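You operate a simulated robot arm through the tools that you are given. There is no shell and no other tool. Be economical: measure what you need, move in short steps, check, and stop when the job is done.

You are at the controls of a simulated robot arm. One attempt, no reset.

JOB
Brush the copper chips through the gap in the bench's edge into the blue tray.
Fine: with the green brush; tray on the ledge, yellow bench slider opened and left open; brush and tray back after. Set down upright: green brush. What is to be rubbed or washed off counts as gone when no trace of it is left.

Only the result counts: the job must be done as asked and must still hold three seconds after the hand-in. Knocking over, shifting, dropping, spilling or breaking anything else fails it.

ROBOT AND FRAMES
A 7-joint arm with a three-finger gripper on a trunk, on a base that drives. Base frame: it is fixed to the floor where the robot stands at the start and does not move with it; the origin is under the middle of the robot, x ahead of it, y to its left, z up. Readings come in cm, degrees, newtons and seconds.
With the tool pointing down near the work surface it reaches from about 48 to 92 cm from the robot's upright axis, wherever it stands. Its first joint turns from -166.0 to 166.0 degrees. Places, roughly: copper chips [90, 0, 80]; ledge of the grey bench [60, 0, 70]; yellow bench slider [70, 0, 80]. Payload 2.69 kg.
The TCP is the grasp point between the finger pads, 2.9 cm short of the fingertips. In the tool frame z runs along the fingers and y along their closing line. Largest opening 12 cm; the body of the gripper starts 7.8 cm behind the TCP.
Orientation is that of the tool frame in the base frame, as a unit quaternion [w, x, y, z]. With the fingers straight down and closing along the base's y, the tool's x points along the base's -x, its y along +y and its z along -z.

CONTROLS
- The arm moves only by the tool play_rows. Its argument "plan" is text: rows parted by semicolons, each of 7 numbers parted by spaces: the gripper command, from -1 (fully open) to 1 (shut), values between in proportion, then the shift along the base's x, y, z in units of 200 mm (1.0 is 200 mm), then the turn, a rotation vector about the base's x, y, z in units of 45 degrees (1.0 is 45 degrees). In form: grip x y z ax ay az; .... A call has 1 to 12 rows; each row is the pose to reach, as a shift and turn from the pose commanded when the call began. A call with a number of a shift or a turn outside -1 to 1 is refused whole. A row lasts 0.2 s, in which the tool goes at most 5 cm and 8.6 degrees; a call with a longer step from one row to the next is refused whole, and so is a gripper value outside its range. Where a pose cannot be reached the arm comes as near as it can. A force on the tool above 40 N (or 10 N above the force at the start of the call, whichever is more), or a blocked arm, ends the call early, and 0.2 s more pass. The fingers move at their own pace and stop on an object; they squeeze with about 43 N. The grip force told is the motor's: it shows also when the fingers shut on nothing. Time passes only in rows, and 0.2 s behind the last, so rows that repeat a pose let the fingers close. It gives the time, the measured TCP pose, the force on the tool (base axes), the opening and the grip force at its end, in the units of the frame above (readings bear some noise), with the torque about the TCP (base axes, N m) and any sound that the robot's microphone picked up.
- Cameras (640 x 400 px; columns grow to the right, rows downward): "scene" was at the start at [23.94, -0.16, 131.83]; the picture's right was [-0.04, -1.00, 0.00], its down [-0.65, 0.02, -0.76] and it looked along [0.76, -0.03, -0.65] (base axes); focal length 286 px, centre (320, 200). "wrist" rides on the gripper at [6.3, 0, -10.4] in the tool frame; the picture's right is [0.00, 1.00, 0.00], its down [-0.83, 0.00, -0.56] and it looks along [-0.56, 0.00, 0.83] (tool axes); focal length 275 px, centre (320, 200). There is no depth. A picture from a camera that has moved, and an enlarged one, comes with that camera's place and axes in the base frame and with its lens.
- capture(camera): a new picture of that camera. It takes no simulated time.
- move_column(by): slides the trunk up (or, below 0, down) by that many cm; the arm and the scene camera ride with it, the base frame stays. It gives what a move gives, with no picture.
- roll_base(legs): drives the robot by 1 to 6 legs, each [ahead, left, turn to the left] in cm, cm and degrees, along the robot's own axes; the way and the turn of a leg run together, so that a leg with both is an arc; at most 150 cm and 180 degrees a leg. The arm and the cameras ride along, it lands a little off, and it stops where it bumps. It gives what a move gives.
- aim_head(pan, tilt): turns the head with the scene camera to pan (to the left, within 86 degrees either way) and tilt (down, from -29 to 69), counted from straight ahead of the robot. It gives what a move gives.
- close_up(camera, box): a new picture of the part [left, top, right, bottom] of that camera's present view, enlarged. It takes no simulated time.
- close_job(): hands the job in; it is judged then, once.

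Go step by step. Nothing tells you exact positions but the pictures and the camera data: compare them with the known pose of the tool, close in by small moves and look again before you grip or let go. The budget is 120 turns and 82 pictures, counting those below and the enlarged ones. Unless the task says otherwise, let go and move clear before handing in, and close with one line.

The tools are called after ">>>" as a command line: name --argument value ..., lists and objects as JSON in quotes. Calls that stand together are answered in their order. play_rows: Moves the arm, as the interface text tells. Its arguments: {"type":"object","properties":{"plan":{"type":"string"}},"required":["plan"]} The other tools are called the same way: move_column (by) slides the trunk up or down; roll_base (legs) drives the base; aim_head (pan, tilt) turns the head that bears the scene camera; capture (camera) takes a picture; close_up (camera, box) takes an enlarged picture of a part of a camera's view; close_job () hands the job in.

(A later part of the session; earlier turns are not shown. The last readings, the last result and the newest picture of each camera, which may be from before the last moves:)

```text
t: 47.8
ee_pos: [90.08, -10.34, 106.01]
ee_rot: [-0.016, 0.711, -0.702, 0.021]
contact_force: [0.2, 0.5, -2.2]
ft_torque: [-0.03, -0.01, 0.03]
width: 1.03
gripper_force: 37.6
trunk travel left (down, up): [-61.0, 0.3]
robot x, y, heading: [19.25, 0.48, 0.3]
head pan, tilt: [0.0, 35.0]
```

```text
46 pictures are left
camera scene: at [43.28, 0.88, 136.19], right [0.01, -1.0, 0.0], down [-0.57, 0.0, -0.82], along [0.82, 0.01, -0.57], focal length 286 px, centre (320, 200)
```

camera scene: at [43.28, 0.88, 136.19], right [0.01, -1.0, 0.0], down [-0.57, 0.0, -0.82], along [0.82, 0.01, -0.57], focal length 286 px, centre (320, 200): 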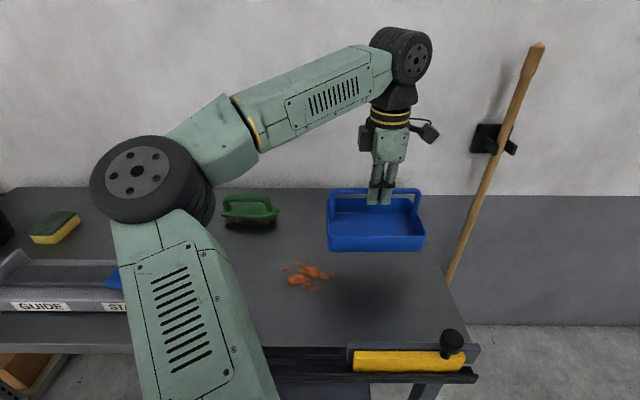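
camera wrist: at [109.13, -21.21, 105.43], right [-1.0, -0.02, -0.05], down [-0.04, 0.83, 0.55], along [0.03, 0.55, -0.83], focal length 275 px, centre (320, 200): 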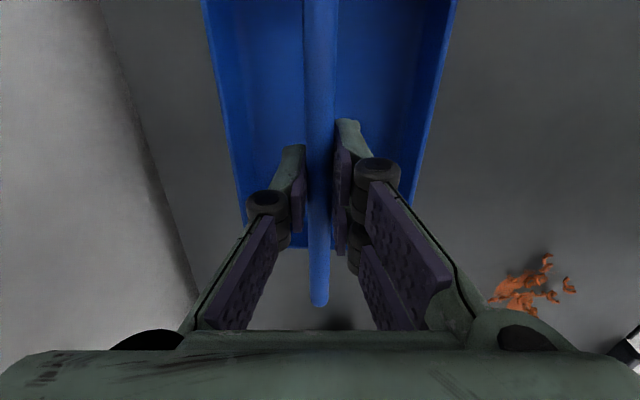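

>>> roll_base --legs '[[-18, 0, 0]]'

>>> play_rows --plan "1 0 0.2 0 0 0 0; 1 0 0.4 0 0 0 0; 1 -0.1 0.6 0 0 0 0; 1 -0.25 0.7 0 0 0 0; 1 -0.4 0.74 0 0 0 0; 1 -0.55 0.74 0 0 0 0; 1 -0.63 0.74 0 0 0 0; 1 -0.63 0.74 0 0 0 0"

>>> capture --camera "scene"

>>> capture --camera "wrist"

```text
t: 49.3
ee_pos: [71.91, -10.24, 106.13]
ee_rot: [-0.016, 0.712, -0.701, 0.021]
contact_force: [-0.8, 0.8, -1.4]
ft_torque: [0.02, -0.01, -0.01]
width: 1.02
gripper_force: 37.6
trunk travel left (down, up): [-61.0, 0.3]
robot x, y, heading: [1.02, 0.45, 0.6]
head pan, tilt: [0.0, 35.0]
```

```text
t: 51.1
ee_pos: [59.48, 4.53, 105.82]
ee_rot: [-0.015, 0.713, -0.7, 0.021]
contact_force: [-0.2, -0.5, -0.5]
ft_torque: [-0.02, -0.02, 0.01]
width: 1.03
gripper_force: 37.2
trunk travel left (down, up): [-61.0, 0.3]
robot x, y, heading: [0.84, 0.67, 0.8]
head pan, tilt: [0.0, 35.0]
```

```text
45 pictures are left
camera scene: at [25.12, 0.77, 136.19], right [0.01, -1.0, 0.0], down [-0.57, -0.01, -0.82], along [0.82, 0.01, -0.57], focal length 286 px, centre (320, 200)
```

scene: 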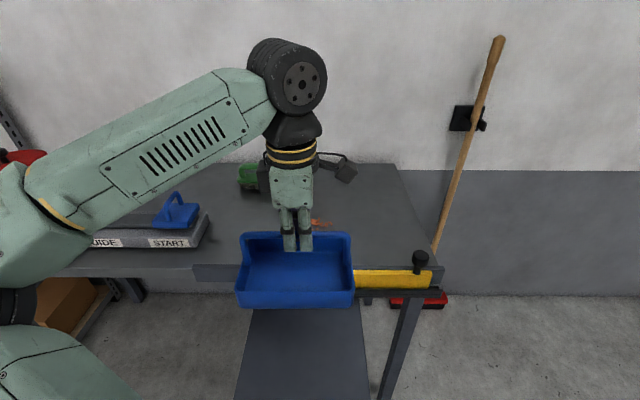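

```text
44 pictures are left
camera wrist: at [58.94, -1.75, 116.28], right [-1.0, -0.02, -0.05], down [-0.05, 0.83, 0.55], along [0.03, 0.55, -0.83], focal length 275 px, centre (320, 200)
```

wrist: 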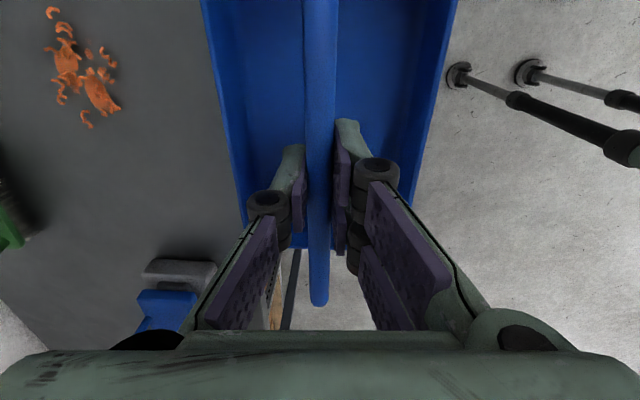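

>>> play_rows --plan "1 -0.12 0 -0.12 0 0 0; 1 -0.12 0 -0.3 0 0 0; 1 -0.12 0 -0.48 0 0 0; 1 -0.12 0 -0.66 0 0 0; 1 -0.12 0 -0.8 0 0 0; 1 -0.12 0 -0.9 0 0 0; 1 -0.12 0 -0.97 0 0 0; 1 -0.12 0 -0.97 0 0 0"

>>> capture --camera "scene"

>>> capture --camera "wrist"

```text
t: 52.9
ee_pos: [56.92, 4.42, 86.61]
ee_rot: [-0.016, 0.711, -0.702, 0.021]
contact_force: [0.0, 0.0, -2.0]
ft_torque: [0.01, 0.0, 0.0]
width: 1.04
gripper_force: 37.5
trunk travel left (down, up): [-61.0, 0.3]
robot x, y, heading: [0.82, 0.28, 0.6]
head pan, tilt: [0.0, 35.0]
```

```text
43 pictures are left
camera scene: at [25.11, 0.78, 136.19], right [0.01, -1.0, 0.0], down [-0.57, -0.01, -0.82], along [0.82, 0.01, -0.57], focal length 286 px, centre (320, 200)
```

scene: 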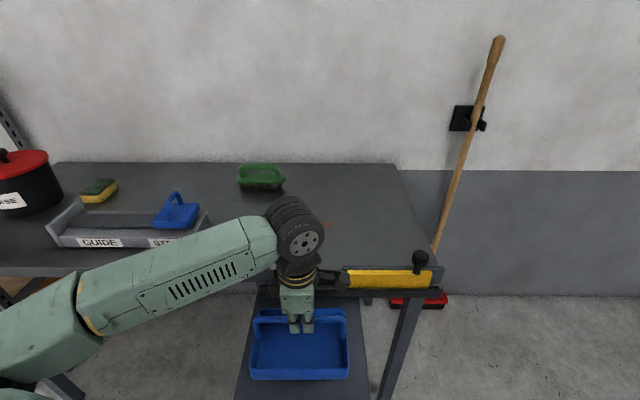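

```text
42 pictures are left
camera wrist: at [56.4, -1.77, 97.04], right [-1.0, -0.02, -0.05], down [-0.04, 0.83, 0.55], along [0.03, 0.55, -0.83], focal length 275 px, centre (320, 200)
```

wrist: 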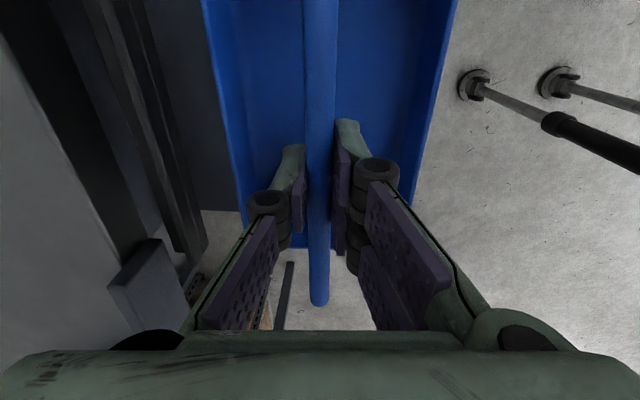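

>>> play_rows --plan "1 0.08 0 0 0 0 0; 1 0.15 0.005 0 0 0 0; 1 0.15 0.005 -0.05 0 0 0; 1 0.15 0.005 -0.09 0 0 0; 1 0.15 0.005 -0.12 0 0 0; 1 0.15 0.005 -0.15 0 0 0; 1 0.15 0.005 -0.18 0 0 0; 1 0.15 0.005 -0.21 0 0 0; 1 0.15 0.005 -0.24 0 0 0; 1 0.15 0.005 -0.27 0 0 0; 1 0.15 0.005 -0.3 0 0 0; 1 0.15 0.005 -0.33 0 0 0"

>>> capture --camera "wrist"

```text
t: 55.5
ee_pos: [60.11, 4.57, 80.34]
ee_rot: [-0.018, 0.712, -0.701, 0.023]
contact_force: [-0.4, -0.4, 30.8]
ft_torque: [0.09, 0.04, -0.01]
width: 1.0
gripper_force: 37.6
trunk travel left (down, up): [-61.0, 0.3]
robot x, y, heading: [0.72, 0.51, 0.3]
head pan, tilt: [0.0, 35.0]
```

```text
41 pictures are left
camera wrist: at [59.45, -1.65, 90.76], right [-1.0, -0.02, -0.06], down [-0.05, 0.83, 0.55], along [0.04, 0.55, -0.83], focal length 275 px, centre (320, 200)
```

wrist: 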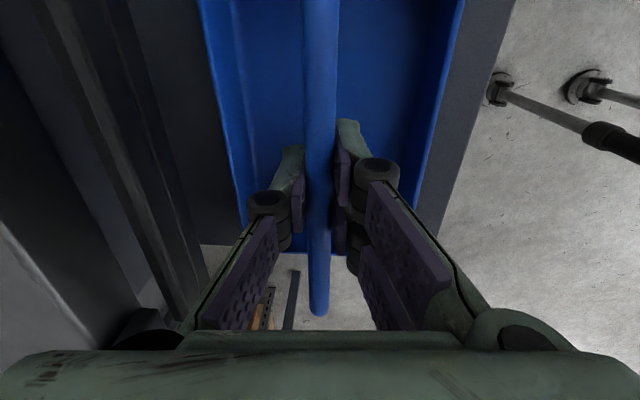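

>>> play_rows --plan "1 0 0 0.03 0 0 0; 1 0 0 0.045 0 0 0; 1 0.04 0 0.045 0 0 0; 1 0.08 0 0.045 0 0 0; 1 0.12 0 0.045 0 0 0; 1 0.15 0 0.045 0 0 0; 1 0.15 0 0.045 0 0 0"

>>> capture --camera "wrist"

```text
t: 57.1
ee_pos: [63.01, 4.58, 80.91]
ee_rot: [-0.016, 0.712, -0.701, 0.02]
contact_force: [-0.4, -0.8, -1.5]
ft_torque: [-0.04, 0.01, 0.0]
width: 1.0
gripper_force: 37.2
trunk travel left (down, up): [-61.0, 0.3]
robot x, y, heading: [0.9, 0.29, 0.6]
head pan, tilt: [0.0, 35.0]
```

```text
40 pictures are left
camera wrist: at [62.58, -1.64, 91.39], right [-1.0, -0.02, -0.05], down [-0.04, 0.83, 0.55], along [0.03, 0.55, -0.83], focal length 275 px, centre (320, 200)
```

wrist: 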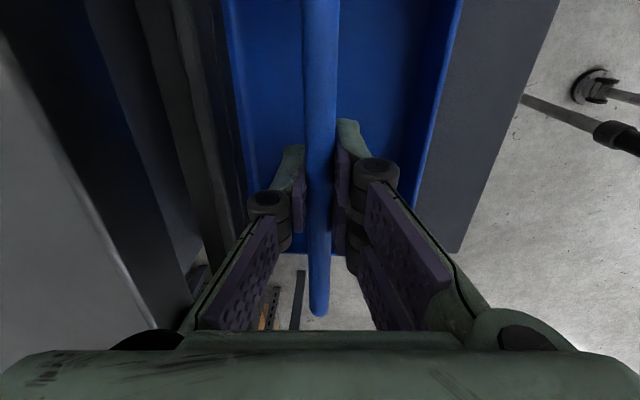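

>>> play_rows --plan "1 0 0 -0.015 0 0 0; 1 0 0 -0.025 0 0 0; 1 0 0 -0.025 0 0 0; 0.6 0 0 -0.025 0 0 0; 0.6 0 0 -0.025 0 0 0; 0.6 0 0 -0.025 0 0 0; 0.6 0 0 0.05 0 0 0; 0.6 0 0 0.15 0 0 0; 0.6 0 0 0.3 0 0 0; 0.6 0 0 0.5 0 0 0; 0.6 0 0 0.7 0 0 0; 0.6 0 0 0.9 0 0 0"

>>> play_rows --plan "0 -0.1 0 0 0 0 0; 0 -0.2 -0.2 0.1 0 0 0; 0 -0.2 -0.4 0.15 0 0 0; 0 -0.2 -0.4 0.15 0 0 0"

>>> capture --camera "wrist"

>>> capture --camera "scene"

```text
t: 59.7
ee_pos: [63.11, 4.66, 98.93]
ee_rot: [-0.016, 0.711, -0.702, 0.02]
contact_force: [0.4, 0.7, -0.2]
ft_torque: [-0.02, 0.01, -0.05]
width: 2.37
gripper_force: 0.1
trunk travel left (down, up): [-61.0, 0.3]
robot x, y, heading: [0.71, 0.12, 0.6]
head pan, tilt: [0.0, 35.0]
```

```text
t: 60.7
ee_pos: [58.98, -3.41, 101.99]
ee_rot: [-0.016, 0.712, -0.702, 0.021]
contact_force: [1.7, 0.6, 0.0]
ft_torque: [0.0, 0.01, 0.02]
width: 5.99
gripper_force: 0.1
trunk travel left (down, up): [-61.0, 0.3]
robot x, y, heading: [0.44, 0.41, 0.9]
head pan, tilt: [0.0, 35.0]
```

```text
39 pictures are left
camera wrist: at [58.35, -9.57, 112.45], right [-1.0, -0.02, -0.05], down [-0.05, 0.83, 0.55], along [0.03, 0.55, -0.83], focal length 275 px, centre (320, 200)
```

wrist: 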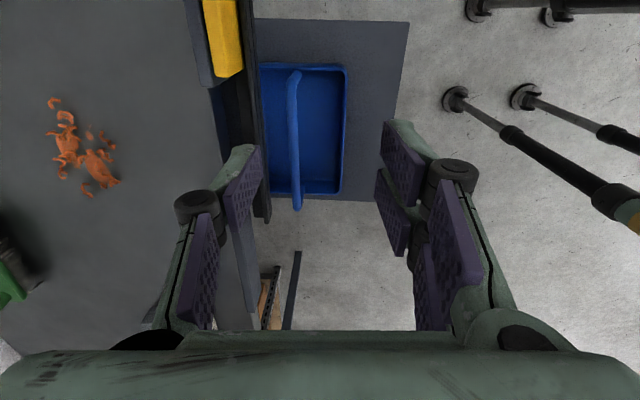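

```text
38 pictures are left
camera scene: at [25.09, 0.79, 136.2], right [0.01, -1.0, 0.0], down [-0.57, -0.01, -0.82], along [0.82, 0.01, -0.57], focal length 286 px, centre (320, 200)
```

scene: 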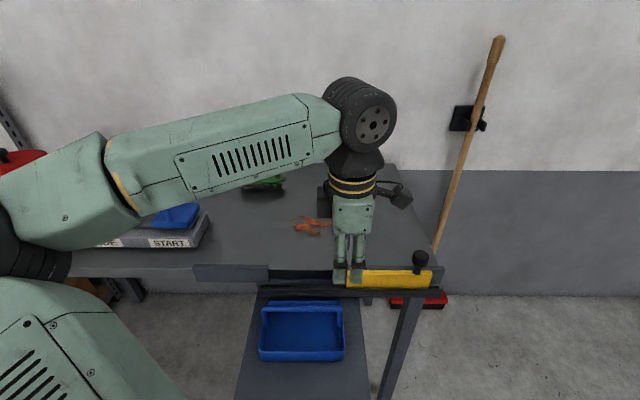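

>>> roll_base --legs '[[0, 15, 0], [17.5, 0, 0]]'

>>> play_rows --plan "-1 0.2 0.02 0 0 0 0; -1 0.4 0.05 0 0 0 0; -1 0.6 0.08 0 0 0 0; -1 0.8 0.1 0 0 0 0; -1 1 0.12 0 0 0 0; -1 1 0.12 0 0 0 0"

>>> capture --camera "wrist"

>>> capture --camera "scene"

```text
t: 63.6
ee_pos: [76.33, 11.94, 101.92]
ee_rot: [-0.016, 0.712, -0.702, 0.02]
contact_force: [0.8, 0.8, -0.4]
ft_torque: [0.0, -0.01, 0.03]
width: 6.01
gripper_force: 0.1
trunk travel left (down, up): [-61.0, 0.3]
robot x, y, heading: [18.31, 15.93, 0.4]
head pan, tilt: [0.0, 35.0]
```

```text
t: 65.0
ee_pos: [96.25, 14.46, 102.15]
ee_rot: [-0.016, 0.712, -0.701, 0.021]
contact_force: [0.6, -0.5, 0.4]
ft_torque: [-0.02, -0.01, 0.0]
width: 12.05
gripper_force: 0.1
trunk travel left (down, up): [-61.0, 0.3]
robot x, y, heading: [18.14, 15.45, 0.3]
head pan, tilt: [0.0, 35.0]
```

```text
37 pictures are left
camera wrist: at [95.71, 8.21, 112.67], right [-1.0, -0.02, -0.05], down [-0.04, 0.83, 0.55], along [0.03, 0.55, -0.83], focal length 275 px, centre (320, 200)
```

wrist: 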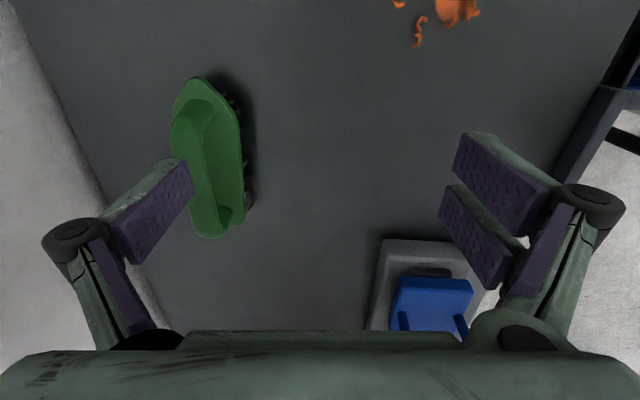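

```text
36 pictures are left
camera scene: at [42.52, 16.15, 136.2], right [0.01, -1.0, 0.0], down [-0.57, -0.01, -0.82], along [0.82, 0.01, -0.57], focal length 286 px, centre (320, 200)
```

scene: 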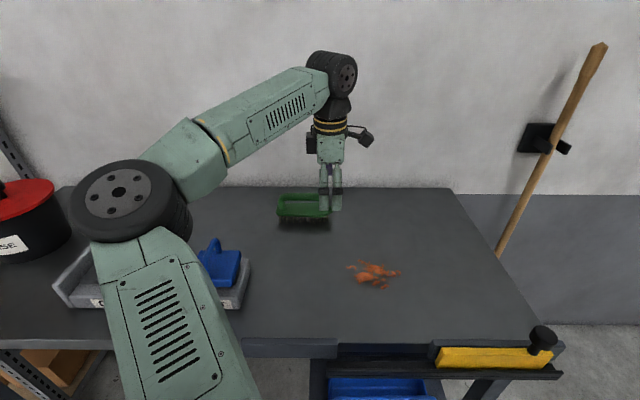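

>>> close_up --camera "wrist" --box '[120, 60, 280, 260]'

>>> close_up --camera "scene" --box '[260, 170, 350, 240]'

```text
2.00 times, centred on (200, 160) of wrist
camera zoom: at [95.71, 8.21, 112.67], right [-1.0, -0.02, -0.05], down [-0.04, 0.83, 0.55], along [0.03, 0.55, -0.83], focal length 551 px, centre (560, 280)
```

zoom: 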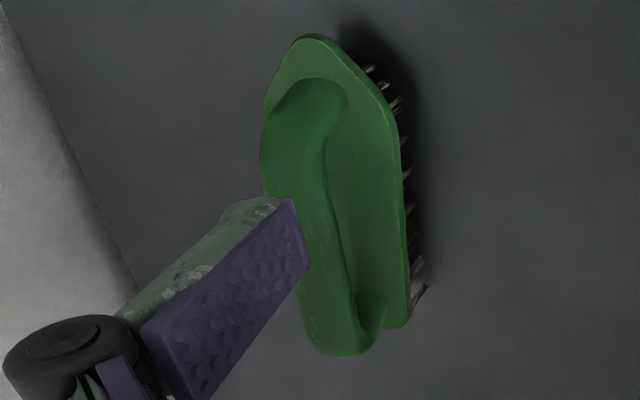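

```text
5.71 times, centred on (305, 205) of scene
camera zoom: at [42.52, 16.15, 136.2], right [0.01, -1.0, 0.0], down [-0.57, -0.01, -0.82], along [0.82, 0.01, -0.57], focal length 1636 px, centre (406, 171)
```

zoom: 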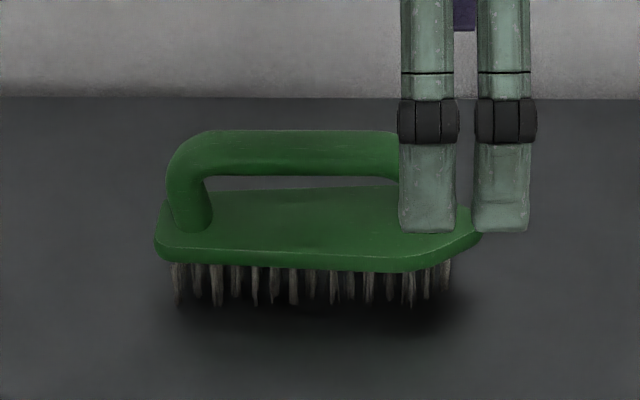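

>>> play_rows --plan "-1 0.15 0.08 0 0 0 -0.05; -1 0.3 0.16 0 0 0 -0.1; -1 0.45 0.24 -0.05 0 0 -0.145; -1 0.51 0.26 -0.15 0 0 -0.145; -1 0.51 0.26 -0.25 0 0 -0.145; -1 0.51 0.26 -0.25 0 0 -0.145"

>>> capture --camera "wrist"

>>> close_up --camera "scene" --box '[240, 130, 360, 240]'

```text
t: 66.4
ee_pos: [106.48, 19.54, 96.9]
ee_rot: [0.015, -0.67, 0.742, -0.021]
contact_force: [0.0, 0.3, -0.2]
ft_torque: [-0.01, -0.01, -0.01]
width: 12.0
gripper_force: 0.0
trunk travel left (down, up): [-61.0, 0.3]
robot x, y, heading: [18.18, 15.95, 0.4]
head pan, tilt: [0.0, 35.0]
```

```text
33 pictures are left
camera wrist: at [105.3, 13.38, 107.38], right [-0.99, 0.1, -0.05], down [0.05, 0.83, 0.55], along [0.1, 0.54, -0.83], focal length 275 px, centre (320, 200)
```

wrist: 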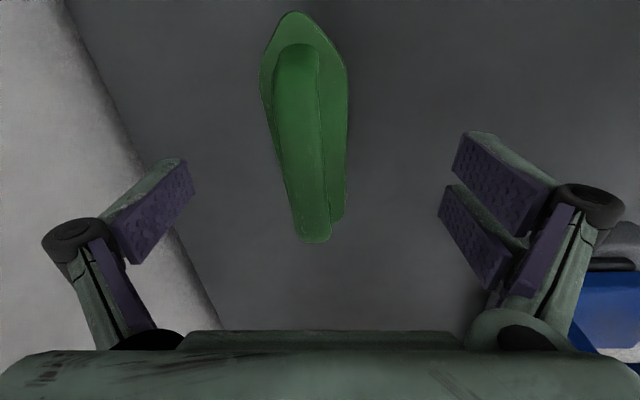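

```text
3.64 times, centred on (300, 185) of scene
camera zoom: at [42.53, 16.14, 136.2], right [0.01, -1.0, 0.0], down [-0.57, -0.01, -0.82], along [0.82, 0.01, -0.57], focal length 1041 px, centre (393, 254)
```

zoom: 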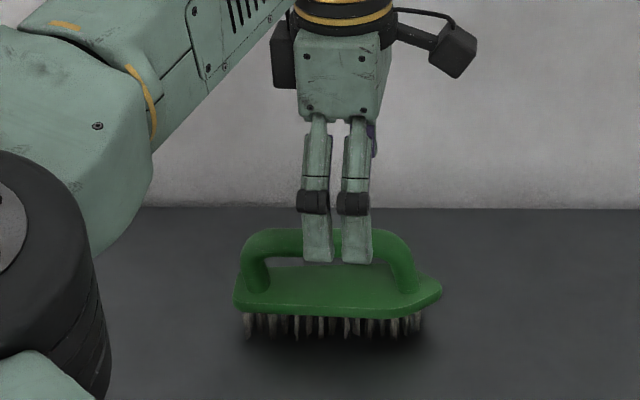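

>>> play_rows --plan "-1 0.02 0.03 0 0 0.03 0.04; -1 0.035 0.03 0 0 0.064 0.09; -1 0.035 0.03 -0.12 0 0.064 0.09; -1 0.035 0.03 -0.22 0 0.064 0.09; -1 0.035 0.03 -0.22 0 0.064 0.09; 0.2 0.035 0.03 -0.22 0 0.064 0.09; 0.2 0.035 0.03 -0.22 0 0.064 0.09; 0.2 0.035 0.03 -0.22 0 0.064 0.09; 0.2 0.035 0.03 -0.22 0 0.064 0.09"

>>> capture --camera "wrist"

```text
t: 68.4
ee_pos: [107.3, 20.27, 92.64]
ee_rot: [-0.003, -0.697, 0.718, -0.003]
contact_force: [0.3, 0.4, 0.3]
ft_torque: [0.03, 0.02, -0.01]
width: 4.81
gripper_force: 0.2
trunk travel left (down, up): [-61.0, 0.3]
robot x, y, heading: [18.22, 15.71, 0.5]
head pan, tilt: [0.0, 35.0]
```

```text
31 pictures are left
camera wrist: at [107.01, 14.06, 103.14], right [-1.0, 0.02, 0.0], down [0.02, 0.84, 0.55], along [0.01, 0.55, -0.84], focal length 275 px, centre (320, 200)
```

wrist: 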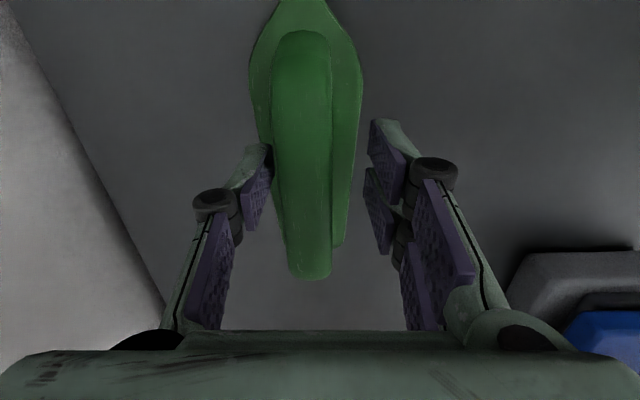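

>>> play_rows --plan "0.2 0.035 0 -0.005 0 0 0; 0.2 0.035 0 -0.005 0 0 0; 1 0.035 0 -0.005 0 0 0; 1 0.035 0 -0.005 0 0 0; 1 0.035 0 -0.005 0 0 0; 1 0.035 0 -0.005 0 0 0; 1 0.035 0 -0.005 0 0 0"

>>> capture --camera "wrist"

```text
t: 70.0
ee_pos: [108.0, 20.15, 92.52]
ee_rot: [-0.003, -0.696, 0.718, -0.004]
contact_force: [-0.3, -0.3, 0.0]
ft_torque: [0.0, 0.06, -0.03]
width: 2.48
gripper_force: 42.7
trunk travel left (down, up): [-61.0, 0.3]
robot x, y, heading: [18.45, 15.3, 0.4]
head pan, tilt: [0.0, 35.0]
```

```text
30 pictures are left
camera wrist: at [107.76, 14.03, 103.01], right [-1.0, 0.02, 0.0], down [0.02, 0.84, 0.55], along [0.01, 0.55, -0.84], focal length 275 px, centre (320, 200)
```

wrist: 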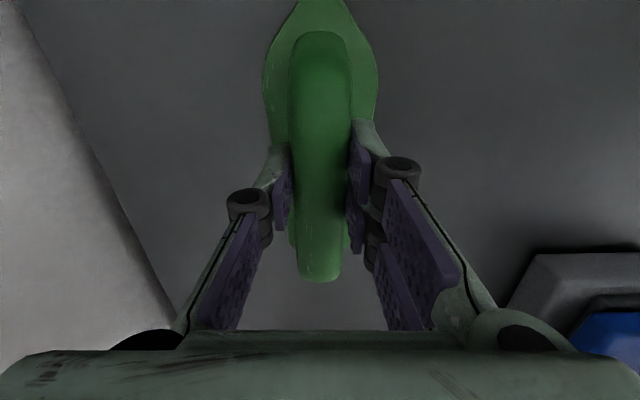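

>>> play_rows --plan "1 0 0 0.1 0 0 0; 1 0 0 0.25 0 0 0; 1 -0.1 -0.18 0.3 0 0 0; 1 -0.2 -0.38 0.3 0 0 0; 1 -0.3 -0.58 0.3 0 0 0; 1 -0.4 -0.78 0.3 0 0 0; 1 -0.5 -0.98 0.3 0 0 0; 1 -0.53 -1 0.2 0 0 0; 1 -0.53 -1 0.2 0 0 0"

>>> capture --camera "scene"

```text
t: 72.0
ee_pos: [97.43, 0.25, 96.37]
ee_rot: [-0.003, -0.696, 0.718, -0.005]
contact_force: [0.5, 0.2, -1.0]
ft_torque: [0.03, -0.02, 0.01]
width: 2.46
gripper_force: 42.6
trunk travel left (down, up): [-61.0, 0.3]
robot x, y, heading: [18.41, 15.49, 0.3]
head pan, tilt: [0.0, 35.0]
```

```text
29 pictures are left
camera scene: at [42.54, 16.14, 136.2], right [0.01, -1.0, 0.0], down [-0.57, -0.01, -0.82], along [0.82, 0.01, -0.57], focal length 286 px, centre (320, 200)
```

scene: 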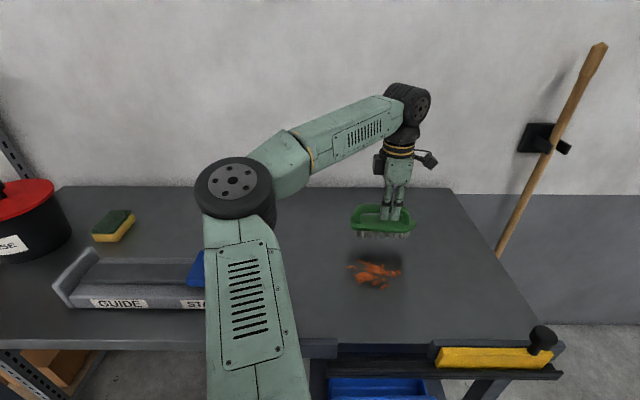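

>>> play_rows --plan "1 0 0 -0.1 0 0 0; 1 0 0 -0.17 0 0 0; 1 0 0 -0.2 0 0 0; 1 -0.1 0 -0.2 0 0 0; 1 -0.2 0 -0.2 0 0 0; 1 -0.3 0.02 -0.2 0 0 0; 1 -0.4 0.04 -0.2 0 0 0; 1 -0.5 0.07 -0.2 0 0 0; 1 -0.6 0.1 -0.2 0 0 0; 1 -0.7 0.12 -0.2 0 0 0; 1 -0.8 0.14 -0.2 0 0 0; 1 -0.9 0.16 -0.2 0 0 0"

>>> capture --camera "scene"

```text
t: 74.6
ee_pos: [79.15, 3.45, 92.41]
ee_rot: [-0.003, -0.697, 0.717, -0.004]
contact_force: [1.4, 0.7, 7.5]
ft_torque: [-0.12, 0.11, 0.0]
width: 2.49
gripper_force: 43.5
trunk travel left (down, up): [-61.0, 0.3]
robot x, y, heading: [18.44, 15.88, 0.6]
head pan, tilt: [0.0, 35.0]
```

```text
28 pictures are left
camera scene: at [42.5, 16.16, 136.2], right [0.01, -1.0, 0.0], down [-0.57, -0.01, -0.82], along [0.82, 0.01, -0.57], focal length 286 px, centre (320, 200)
```

scene: 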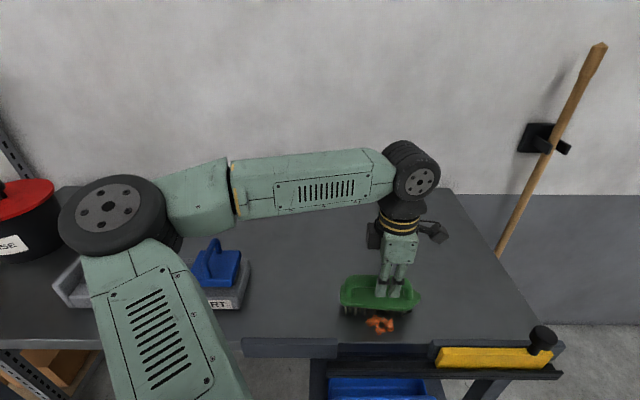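

>>> play_rows --plan "1 -0.06 0 0 0 0 0; 1 -0.12 0 0 0 0 0; 1 -0.18 0 0 0 0 0; 1 -0.24 0 0 0 0 0; 1 -0.3 0 0 0 0 0; 1 -0.36 0 0 0 0 0; 1 -0.42 0 0 0 0 0; 1 -0.47 0 0 0 0 0; 1 -0.52 0 0 0 0 0; 1 -0.56 0 0 0 0 0; 1 -0.56 0 0 0 0 0"

>>> capture --camera "scene"

>>> capture --camera "wrist"

```text
t: 77.0
ee_pos: [68.17, 3.34, 92.52]
ee_rot: [-0.002, -0.697, 0.717, -0.005]
contact_force: [0.2, 0.0, -1.7]
ft_torque: [0.0, -0.03, 0.0]
width: 2.48
gripper_force: 43.1
trunk travel left (down, up): [-61.0, 0.3]
robot x, y, heading: [18.06, 15.48, 0.8]
head pan, tilt: [0.0, 35.0]
```

```text
27 pictures are left
camera scene: at [42.54, 16.14, 136.19], right [0.01, -1.0, 0.0], down [-0.57, -0.01, -0.82], along [0.82, 0.01, -0.57], focal length 286 px, centre (320, 200)
```

scene: 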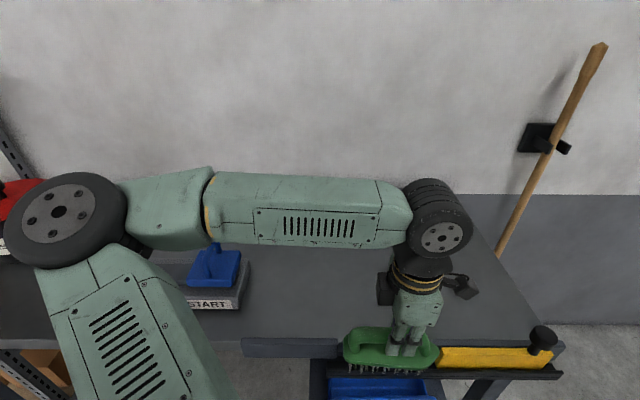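

```text
26 pictures are left
camera wrist: at [67.93, -2.77, 102.98], right [-1.0, 0.03, 0.0], down [0.02, 0.84, 0.55], along [0.01, 0.55, -0.84], focal length 275 px, centre (320, 200)
```

wrist: 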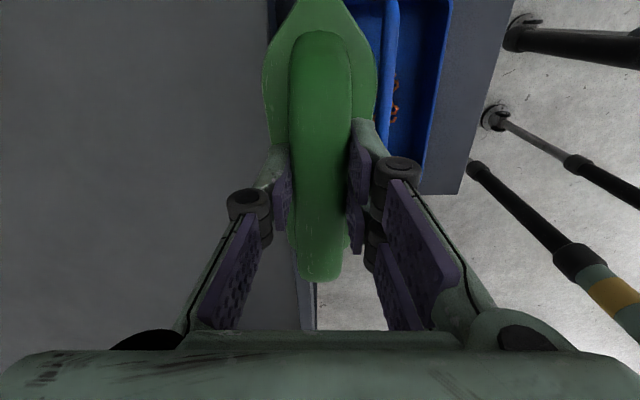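

>>> play_rows --plan "1 0 0 0.15 0 0 0; 1 0 0 0.35 0 0 0; 1 0.15 0 0.5 0 0 0; 1 0.35 0 0.5 0 0 0; 1 0.55 0 0.5 0 0 0; 1 0.75 0 0.5 0 0 0; 1 0.95 0.05 0.5 0 0 0; 1 0.95 0.05 0.5 0 0 0"

>>> capture --camera "scene"

>>> capture --camera "wrist"

```text
t: 78.8
ee_pos: [86.97, 4.41, 102.41]
ee_rot: [-0.002, -0.697, 0.717, -0.004]
contact_force: [-0.4, 0.1, -1.5]
ft_torque: [0.0, 0.04, 0.0]
width: 2.45
gripper_force: 42.9
trunk travel left (down, up): [-61.0, 0.3]
robot x, y, heading: [18.2, 15.5, 0.3]
head pan, tilt: [0.0, 35.0]
```

```text
25 pictures are left
camera scene: at [42.53, 16.14, 136.2], right [0.01, -1.0, 0.0], down [-0.57, -0.01, -0.82], along [0.82, 0.01, -0.57], focal length 286 px, centre (320, 200)
```

scene: 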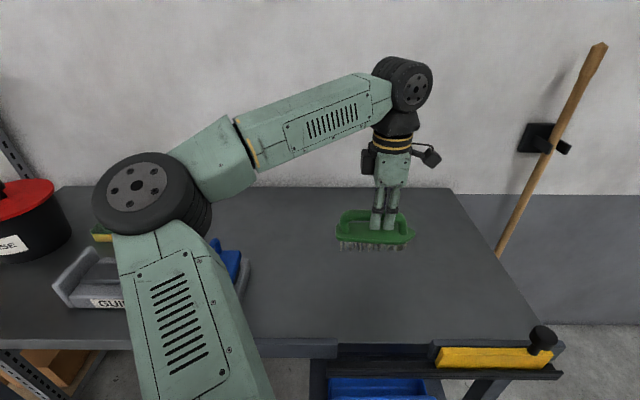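

```text
24 pictures are left
camera wrist: at [86.78, -1.77, 112.93], right [-1.0, 0.02, 0.0], down [0.02, 0.84, 0.55], along [0.01, 0.55, -0.84], focal length 275 px, centre (320, 200)
```

wrist: 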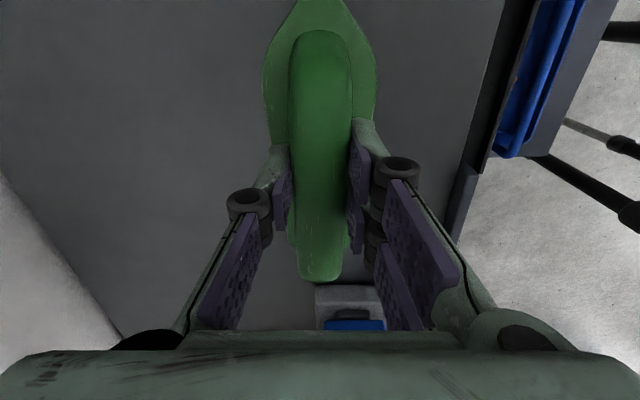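

>>> close_up --camera "scene" --box '[300, 240, 480, 352]'

>>> close_up --camera "scene" --box '[310, 325, 450, 400]'

```text
3.56 times, centred on (390, 296) of scene
camera zoom: at [42.53, 16.14, 136.2], right [0.01, -1.0, 0.0], down [-0.57, -0.01, -0.82], along [0.82, 0.01, -0.57], focal length 1018 px, centre (71, -141)
```

zoom: 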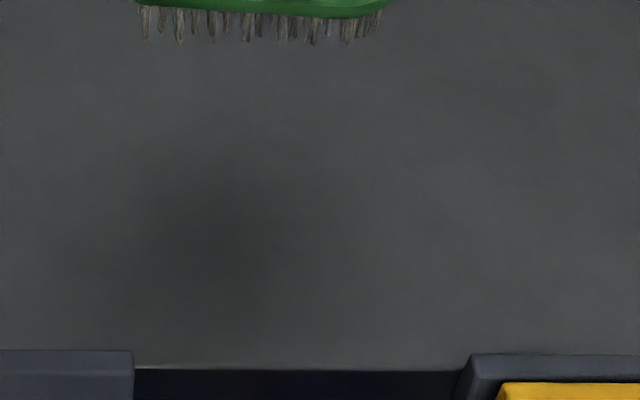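

```text
4.57 times, centred on (380, 362) of scene
camera zoom: at [42.53, 16.14, 136.2], right [0.01, -1.0, 0.0], down [-0.57, -0.01, -0.82], along [0.82, 0.01, -0.57], focal length 1309 px, centre (46, -543)
```

zoom: 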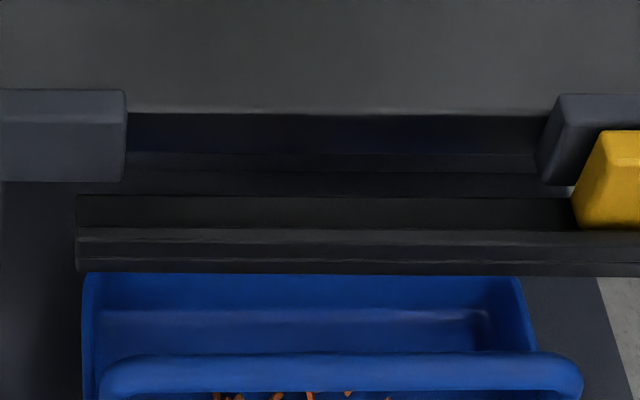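

>>> play_rows --plan "1 0.13 0.13 -0.03 0 0 0; 1 0.26 0.26 -0.06 0 0 0; 1 0.39 0.39 -0.1 0 0 0; 1 0.52 0.52 -0.14 0 0 0; 1 0.65 0.65 -0.17 0 0 0; 1 0.78 0.72 -0.18 0 0 0; 1 0.92 0.76 -0.18 0 0 0; 1 1 0.785 -0.18 0 0 0; 1 1 0.785 -0.18 0 0 0"

```text
t: 80.8
ee_pos: [107.08, 20.16, 99.08]
ee_rot: [-0.002, -0.697, 0.718, -0.004]
contact_force: [-0.2, -0.9, -1.1]
ft_torque: [0.01, -0.02, 0.04]
width: 2.5
gripper_force: 42.6
trunk travel left (down, up): [-61.0, 0.3]
robot x, y, heading: [18.32, 15.36, 0.8]
head pan, tilt: [0.0, 35.0]
```

>>> play_rows --plan "1 0.045 0 -0.12 0 0 0; 1 0.045 0 -0.24 0 0 0; 1 0.045 0 -0.29 0 0 0; 1 0.045 0 -0.315 0 0 0; 1 0.045 0 -0.328 0 0 0; 1 0.045 0 -0.328 0 0 0"

>>> close_up --camera "scene" --box '[240, 130, 360, 240]'

```text
t: 82.2
ee_pos: [107.99, 20.09, 92.53]
ee_rot: [-0.002, -0.697, 0.717, -0.004]
contact_force: [3.1, 0.0, 5.6]
ft_torque: [0.06, -0.05, -0.02]
width: 2.45
gripper_force: 42.7
trunk travel left (down, up): [-61.0, 0.3]
robot x, y, heading: [18.13, 15.82, 0.6]
head pan, tilt: [0.0, 35.0]
```

```text
3.64 times, centred on (300, 185) of scene
camera zoom: at [42.49, 16.14, 136.22], right [0.01, -1.0, 0.0], down [-0.57, -0.01, -0.82], along [0.82, 0.01, -0.57], focal length 1041 px, centre (393, 254)
```

zoom: 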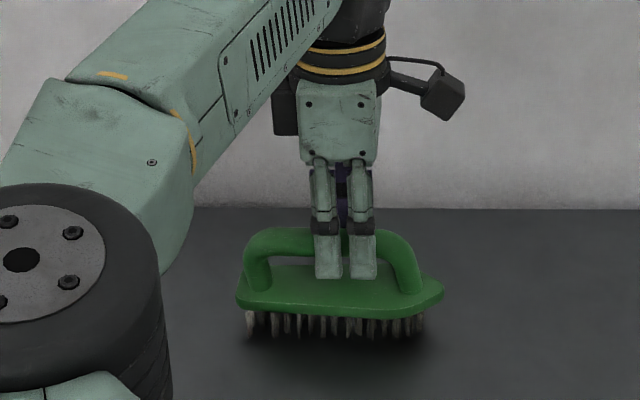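

>>> play_rows --plan "0.2 0 0 0 0 0 0; 0.2 0 0 0 0 0 0; 0.2 0 0 0 0 0 0; 0.2 0 0 0 0 0 0; 0.2 0 0 0.1 0 0 0; 0.2 0 0 0.2 0 0 0; 0.2 -0.05 0 0.35 0 0 0; 0.2 -0.2 -0.1 0.5 0 0 0; 0.2 -0.4 -0.15 0.5 0 0 0; 0.2 -0.6 -0.2 0.5 0 0 0; 0.2 -0.8 -0.3 0.5 0 0 0; 0.2 -1 -0.4 0.5 0 0 0"

>>> capture --camera "scene"

```text
t: 84.8
ee_pos: [88.14, 12.19, 102.37]
ee_rot: [-0.002, -0.697, 0.717, -0.004]
contact_force: [-1.7, 0.3, -0.7]
ft_torque: [-0.02, 0.0, -0.01]
width: 4.82
gripper_force: 0.0
trunk travel left (down, up): [-61.0, 0.3]
robot x, y, heading: [18.16, 15.67, 0.3]
head pan, tilt: [0.0, 35.0]
```

```text
20 pictures are left
camera scene: at [42.5, 16.14, 136.21], right [0.01, -1.0, 0.0], down [-0.57, -0.01, -0.82], along [0.82, 0.01, -0.57], focal length 286 px, centre (320, 200)
```

scene: 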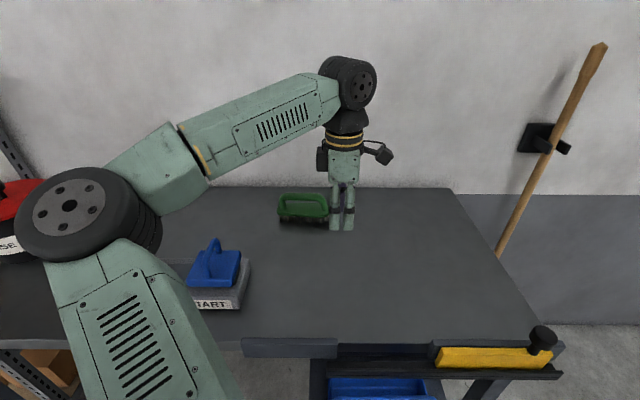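

>>> roll_base --legs '[[-17.3, 0, 0], [0, -15.3, 0]]'

>>> capture --camera "wrist"

>>> capture --camera "scene"

```text
t: 87.7
ee_pos: [71.11, -3.23, 102.39]
ee_rot: [-0.003, -0.697, 0.717, -0.004]
contact_force: [-0.4, -0.2, -0.7]
ft_torque: [0.01, 0.04, 0.0]
width: 4.79
gripper_force: 0.0
trunk travel left (down, up): [-61.0, 0.3]
robot x, y, heading: [0.91, 0.47, 0.2]
head pan, tilt: [0.0, 35.0]
```

```text
19 pictures are left
camera wrist: at [70.84, -9.5, 112.91], right [-1.0, 0.03, 0.0], down [0.02, 0.84, 0.55], along [0.02, 0.55, -0.84], focal length 275 px, centre (320, 200)
```

wrist: 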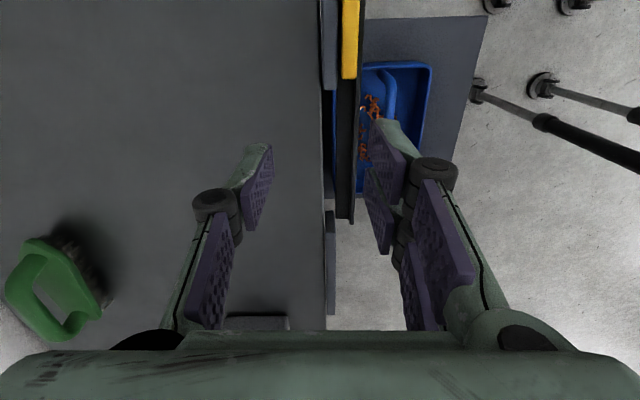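

```text
18 pictures are left
camera scene: at [25.49, 0.65, 136.2], right [0.01, -1.0, 0.0], down [-0.57, 0.0, -0.82], along [0.82, 0.01, -0.57], focal length 286 px, centre (320, 200)
```

scene: 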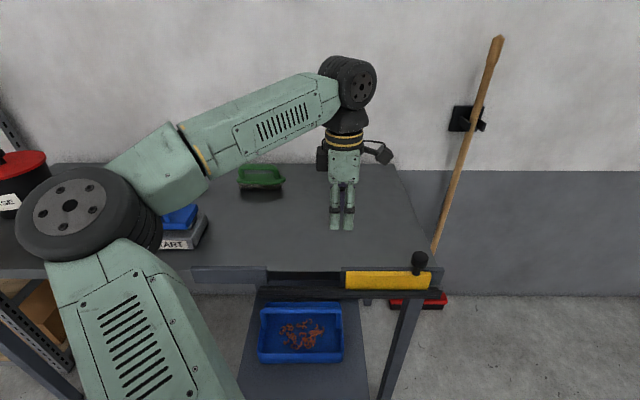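

>>> play_rows --plan "0.5 -0.1 0.1 0 0 0 0; 0.5 -0.2 0.2 0 0 0 0; 0.5 -0.3 0.3 0 0 0 0; 0.5 -0.4 0.39 0 0 0 0; 0.5 -0.4 0.39 -0.2 0 0 0; 0.5 -0.4 0.39 -0.4 0 0 0; 0.5 -0.4 0.39 -0.6 0 0 0; 0.5 -0.4 0.39 -0.8 0 0 0; 0.5 -0.4 0.39 -0.8 0 0 0"

>>> capture --camera "wrist"

```text
t: 89.7
ee_pos: [63.13, 4.62, 86.21]
ee_rot: [-0.003, -0.697, 0.717, -0.004]
contact_force: [0.3, -1.6, 0.2]
ft_torque: [-0.05, 0.02, 0.0]
width: 3.02
gripper_force: 0.0
trunk travel left (down, up): [-61.0, 0.3]
robot x, y, heading: [1.18, 0.41, 0.2]
head pan, tilt: [0.0, 35.0]
```

```text
17 pictures are left
camera wrist: at [62.91, -1.63, 96.75], right [-1.0, 0.03, 0.0], down [0.02, 0.84, 0.55], along [0.02, 0.55, -0.84], focal length 275 px, centre (320, 200)
```

wrist: 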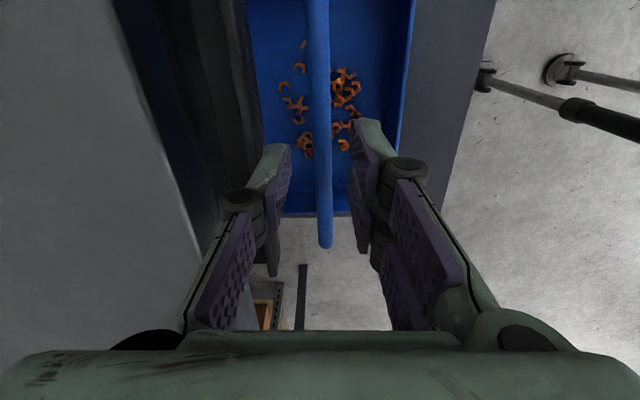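

>>> play_rows --plan "0.5 0 0 -0.12 0 0 0; 0.5 0 0 -0.22 0 0 0; 0.5 0 0 -0.285 0 0 0; 0.5 0 0 -0.285 0 0 0; 1 0 0 -0.285 0 0 0; 1 0 0 -0.285 0 0 0; 1 0 0 -0.285 0 0 0; 1 0 0 -0.285 0 0 0; 1 0 0 -0.285 0 0 0"

>>> capture --camera "wrist"

```text
t: 91.7
ee_pos: [63.18, 4.68, 80.59]
ee_rot: [-0.003, -0.697, 0.717, -0.005]
contact_force: [0.3, -0.1, -0.6]
ft_torque: [-0.03, -0.02, 0.02]
width: 1.01
gripper_force: 37.2
trunk travel left (down, up): [-61.0, 0.3]
robot x, y, heading: [1.21, 0.74, 0.5]
head pan, tilt: [0.0, 35.0]
```

```text
16 pictures are left
camera wrist: at [62.91, -1.6, 91.13], right [-1.0, 0.03, 0.0], down [0.02, 0.84, 0.55], along [0.02, 0.55, -0.84], focal length 275 px, centre (320, 200)
```

wrist: 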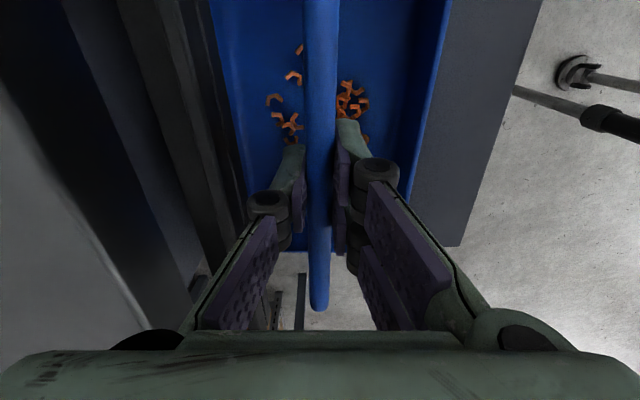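

>>> play_rows --plan "1 0 0 0.02 0 0 0; 1 0 0 0.035 0 0 0; 1 -0.06 0 0.035 0 0 0; 1 -0.13 0 0.035 0 0 0; 1 -0.2 0 0.035 0 0 0; 1 -0.27 0 0.035 0 0 0; 1 -0.28 0 0.1 0 0 0; 1 -0.28 0 0.22 0 0 0; 1 -0.28 0 0.38 0 0 0; 1 -0.28 0 0.55 0 0 0; 1 -0.28 0 0.75 0 0 0; 1 -0.28 0 0.95 0 0 0"

>>> play_rows --plan "1 0 0 0.15 0 0 0; 1 0 0 0.28 0 0 0; 1 0.1 -0.05 0.33 0 0 0; 1 0.25 -0.15 0.35 0 0 0; 1 0.4 -0.3 0.35 0 0 0; 1 0.55 -0.45 0.35 0 0 0; 1 0.7 -0.6 0.35 0 0 0; 1 0.76 -0.74 0.35 0 0 0; 1 0.76 -0.74 0.35 0 0 0"

>>> capture --camera "scene"

```text
t: 94.3
ee_pos: [57.45, 4.31, 99.63]
ee_rot: [-0.004, -0.696, 0.718, -0.004]
contact_force: [0.7, 0.1, -1.6]
ft_torque: [-0.04, 0.0, 0.03]
width: 0.99
gripper_force: 37.7
trunk travel left (down, up): [-61.0, 0.3]
robot x, y, heading: [1.33, 0.18, 0.4]
head pan, tilt: [0.0, 35.0]
```

```text
t: 96.3
ee_pos: [72.64, -10.19, 106.81]
ee_rot: [-0.002, -0.696, 0.718, -0.003]
contact_force: [0.0, -0.4, -1.1]
ft_torque: [0.0, -0.03, -0.02]
width: 1.03
gripper_force: 37.3
trunk travel left (down, up): [-61.0, 0.3]
robot x, y, heading: [0.8, 0.52, 0.7]
head pan, tilt: [0.0, 35.0]
```

```text
15 pictures are left
camera scene: at [25.49, 0.69, 136.19], right [0.01, -1.0, 0.0], down [-0.57, 0.0, -0.82], along [0.82, 0.01, -0.57], focal length 286 px, centre (320, 200)
```

scene: 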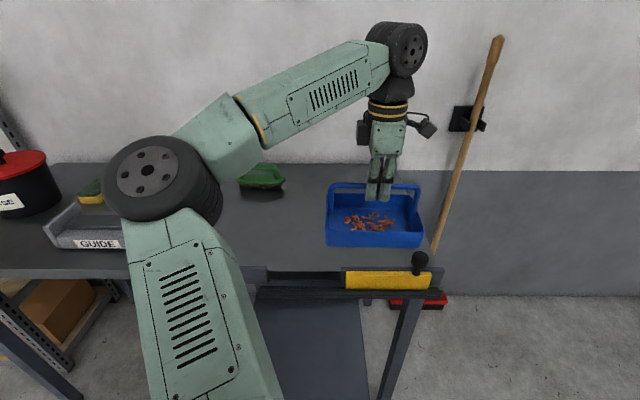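

>>> roll_base --legs '[[17.8, 0, 0]]'

>>> play_rows --plan "1 0.15 -0.04 0 0 0 0.01; 1 0.3 -0.08 -0.03 0 0 0.02; 1 0.45 -0.12 -0.06 0 0 0.03; 1 0.6 -0.16 -0.1 0 0 0.04; 1 0.75 -0.2 -0.14 0 0 0.05; 1 0.88 -0.24 -0.18 0 0 0.055; 1 0.95 -0.24 -0.24 0 0 0.055; 1 0.95 -0.24 -0.3 0 0 0.055; 1 0.95 -0.24 -0.3 0 0 0.055"

>>> capture --camera "scene"

```text
t: 97.8
ee_pos: [90.15, -10.2, 106.59]
ee_rot: [-0.004, -0.695, 0.719, -0.004]
contact_force: [0.9, 0.6, -2.1]
ft_torque: [-0.01, 0.03, 0.01]
width: 1.0
gripper_force: 37.1
trunk travel left (down, up): [-61.0, 0.3]
robot x, y, heading: [18.49, 0.18, 0.3]
head pan, tilt: [0.0, 35.0]
```

```text
t: 99.8
ee_pos: [108.96, -14.72, 100.47]
ee_rot: [0.003, 0.711, -0.703, 0.004]
contact_force: [0.4, 0.7, -1.8]
ft_torque: [-0.01, -0.01, 0.04]
width: 1.01
gripper_force: 37.6
out of reach, approached as far as the arm can: row 7
trunk travel left (down, up): [-61.0, 0.3]
robot x, y, heading: [18.67, 0.7, 0.5]
head pan, tilt: [0.0, 35.0]
```

```text
14 pictures are left
camera scene: at [42.99, 0.79, 136.19], right [0.01, -1.0, 0.0], down [-0.57, 0.0, -0.82], along [0.82, 0.01, -0.57], focal length 286 px, centre (320, 200)
```

scene: 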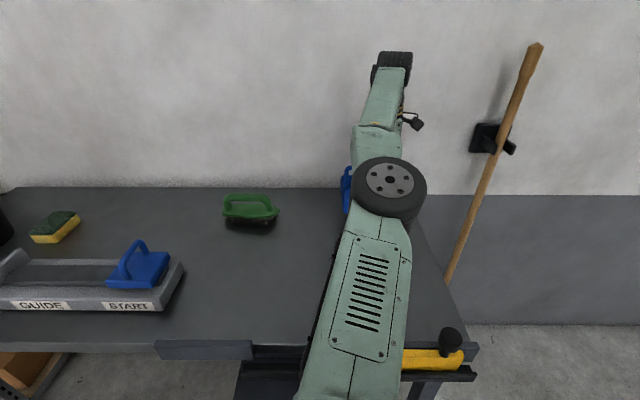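

>>> play_rows --plan "1 0.033 -0.013 -0.08 0 0 0; 1 0.033 -0.013 -0.16 0 0 0; 1 0.033 -0.013 -0.22 0 0 0; 1 0.033 -0.013 -0.25 0 0 0; 1 0.033 -0.013 -0.265 0 0 0; 1 0.033 -0.013 -0.272 0 0 0; 1 0.033 -0.013 -0.272 0 0 0"

>>> capture --camera "wrist"

```text
t: 101.4
ee_pos: [109.98, -15.14, 95.23]
ee_rot: [0.003, 0.711, -0.703, 0.004]
contact_force: [0.5, -1.5, -2.1]
ft_torque: [0.06, 0.0, 0.0]
width: 1.02
gripper_force: 37.7
out of reach, approached as far as the arm can: row 1
trunk travel left (down, up): [-61.0, 0.3]
robot x, y, heading: [18.64, 0.39, 0.1]
head pan, tilt: [0.0, 35.0]
```

```text
13 pictures are left
camera wrist: at [110.01, -21.42, 105.71], right [-1.0, -0.02, 0.0], down [-0.01, 0.84, 0.55], along [-0.01, 0.55, -0.84], focal length 275 px, centre (320, 200)
```

wrist: 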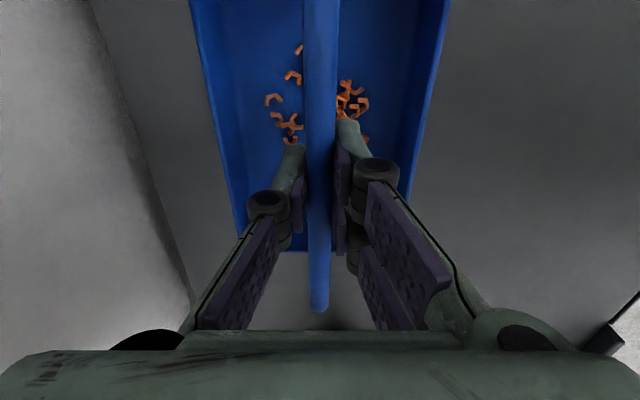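

>>> play_rows --plan "1 -0.015 0.005 -0.005 0 0 0; 1 -0.015 0.005 -0.01 0 0 0; 1 -0.015 0.005 -0.015 0 0 0; 1 -0.015 0.005 -0.02 0 0 0; 1 -0.015 0.005 -0.02 0 0 0"

```text
t: 102.6
ee_pos: [109.99, -15.24, 94.98]
ee_rot: [0.003, 0.712, -0.702, 0.003]
contact_force: [-0.5, -0.6, -2.4]
ft_torque: [0.01, 0.01, 0.0]
width: 1.02
gripper_force: 37.9
out of reach, approached as far as the arm can: row 1, 2, 3, 4, 5
trunk travel left (down, up): [-61.0, 0.3]
robot x, y, heading: [18.46, 0.5, 0.4]
head pan, tilt: [0.0, 35.0]
```

>>> play_rows --plan "1 -0.02 0.005 0 0 0 0; 1 -0.035 0.01 -0.005 0 0 0; 1 -0.035 0.01 -0.015 0 0 0; 1 -0.035 0.01 -0.025 0 0 0; 1 -0.035 0.01 -0.03 0 0 0; 1 -0.035 0.01 -0.03 0 0 0"

```text
t: 104.0
ee_pos: [110.08, -15.18, 94.6]
ee_rot: [0.004, 0.711, -0.703, 0.003]
contact_force: [-0.1, -0.1, -1.7]
ft_torque: [0.02, 0.02, 0.01]
width: 1.01
gripper_force: 37.6
out of reach, approached as far as the arm can: row 1, 2, 3, 4, 5, 6
trunk travel left (down, up): [-61.0, 0.3]
robot x, y, heading: [18.59, 0.17, 0.6]
head pan, tilt: [0.0, 35.0]
```

>>> play_rows --plan "1 -0.01 0 -0.01 0 0 0; 1 -0.02 0 -0.02 0 0 0; 1 -0.03 0 -0.03 0 0 0; 1 -0.03 0 -0.04 0 0 0; 1 -0.03 0 -0.04 0 0 0"

>>> close_up --camera "scene" --box '[310, 130, 450, 240]'

```text
t: 105.2
ee_pos: [110.15, -15.31, 94.58]
ee_rot: [0.001, 0.713, -0.701, 0.005]
contact_force: [8.4, 1.2, 31.5]
ft_torque: [0.09, -0.04, -0.06]
width: 1.02
gripper_force: 37.6
out of reach, approached as far as the arm can: row 2, 3, 4, 5
trunk travel left (down, up): [-61.0, 0.3]
robot x, y, heading: [18.68, 0.55, 0.7]
head pan, tilt: [0.0, 35.0]
```

```text
3.64 times, centred on (380, 185) of scene
camera zoom: at [42.72, 0.86, 136.29], right [0.01, -1.0, 0.0], down [-0.57, 0.0, -0.82], along [0.82, 0.01, -0.57], focal length 1041 px, centre (102, 254)
```

zoom: 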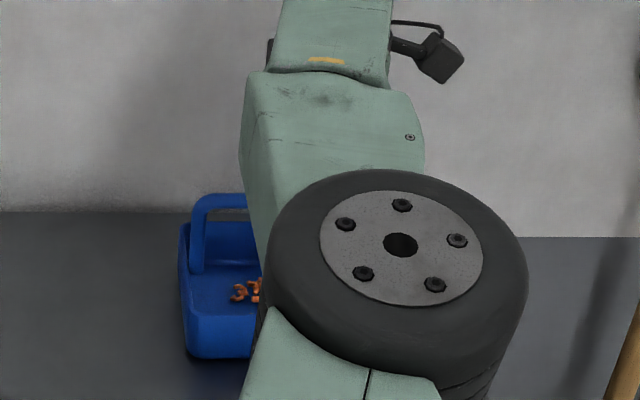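

>>> play_rows --plan "1 0 0 0.01 0 0 0; 1 0 0 0.015 0 0 0; 1 0 0 0.015 0 0 0"

```text
t: 106.0
ee_pos: [109.99, -15.29, 94.5]
ee_rot: [0.003, 0.712, -0.702, 0.004]
contact_force: [5.8, 2.4, 18.5]
ft_torque: [-0.56, 0.0, 0.0]
width: 1.0
gripper_force: 37.7
trunk travel left (down, up): [-61.0, 0.3]
robot x, y, heading: [18.59, 0.37, 0.5]
head pan, tilt: [0.0, 35.0]
```

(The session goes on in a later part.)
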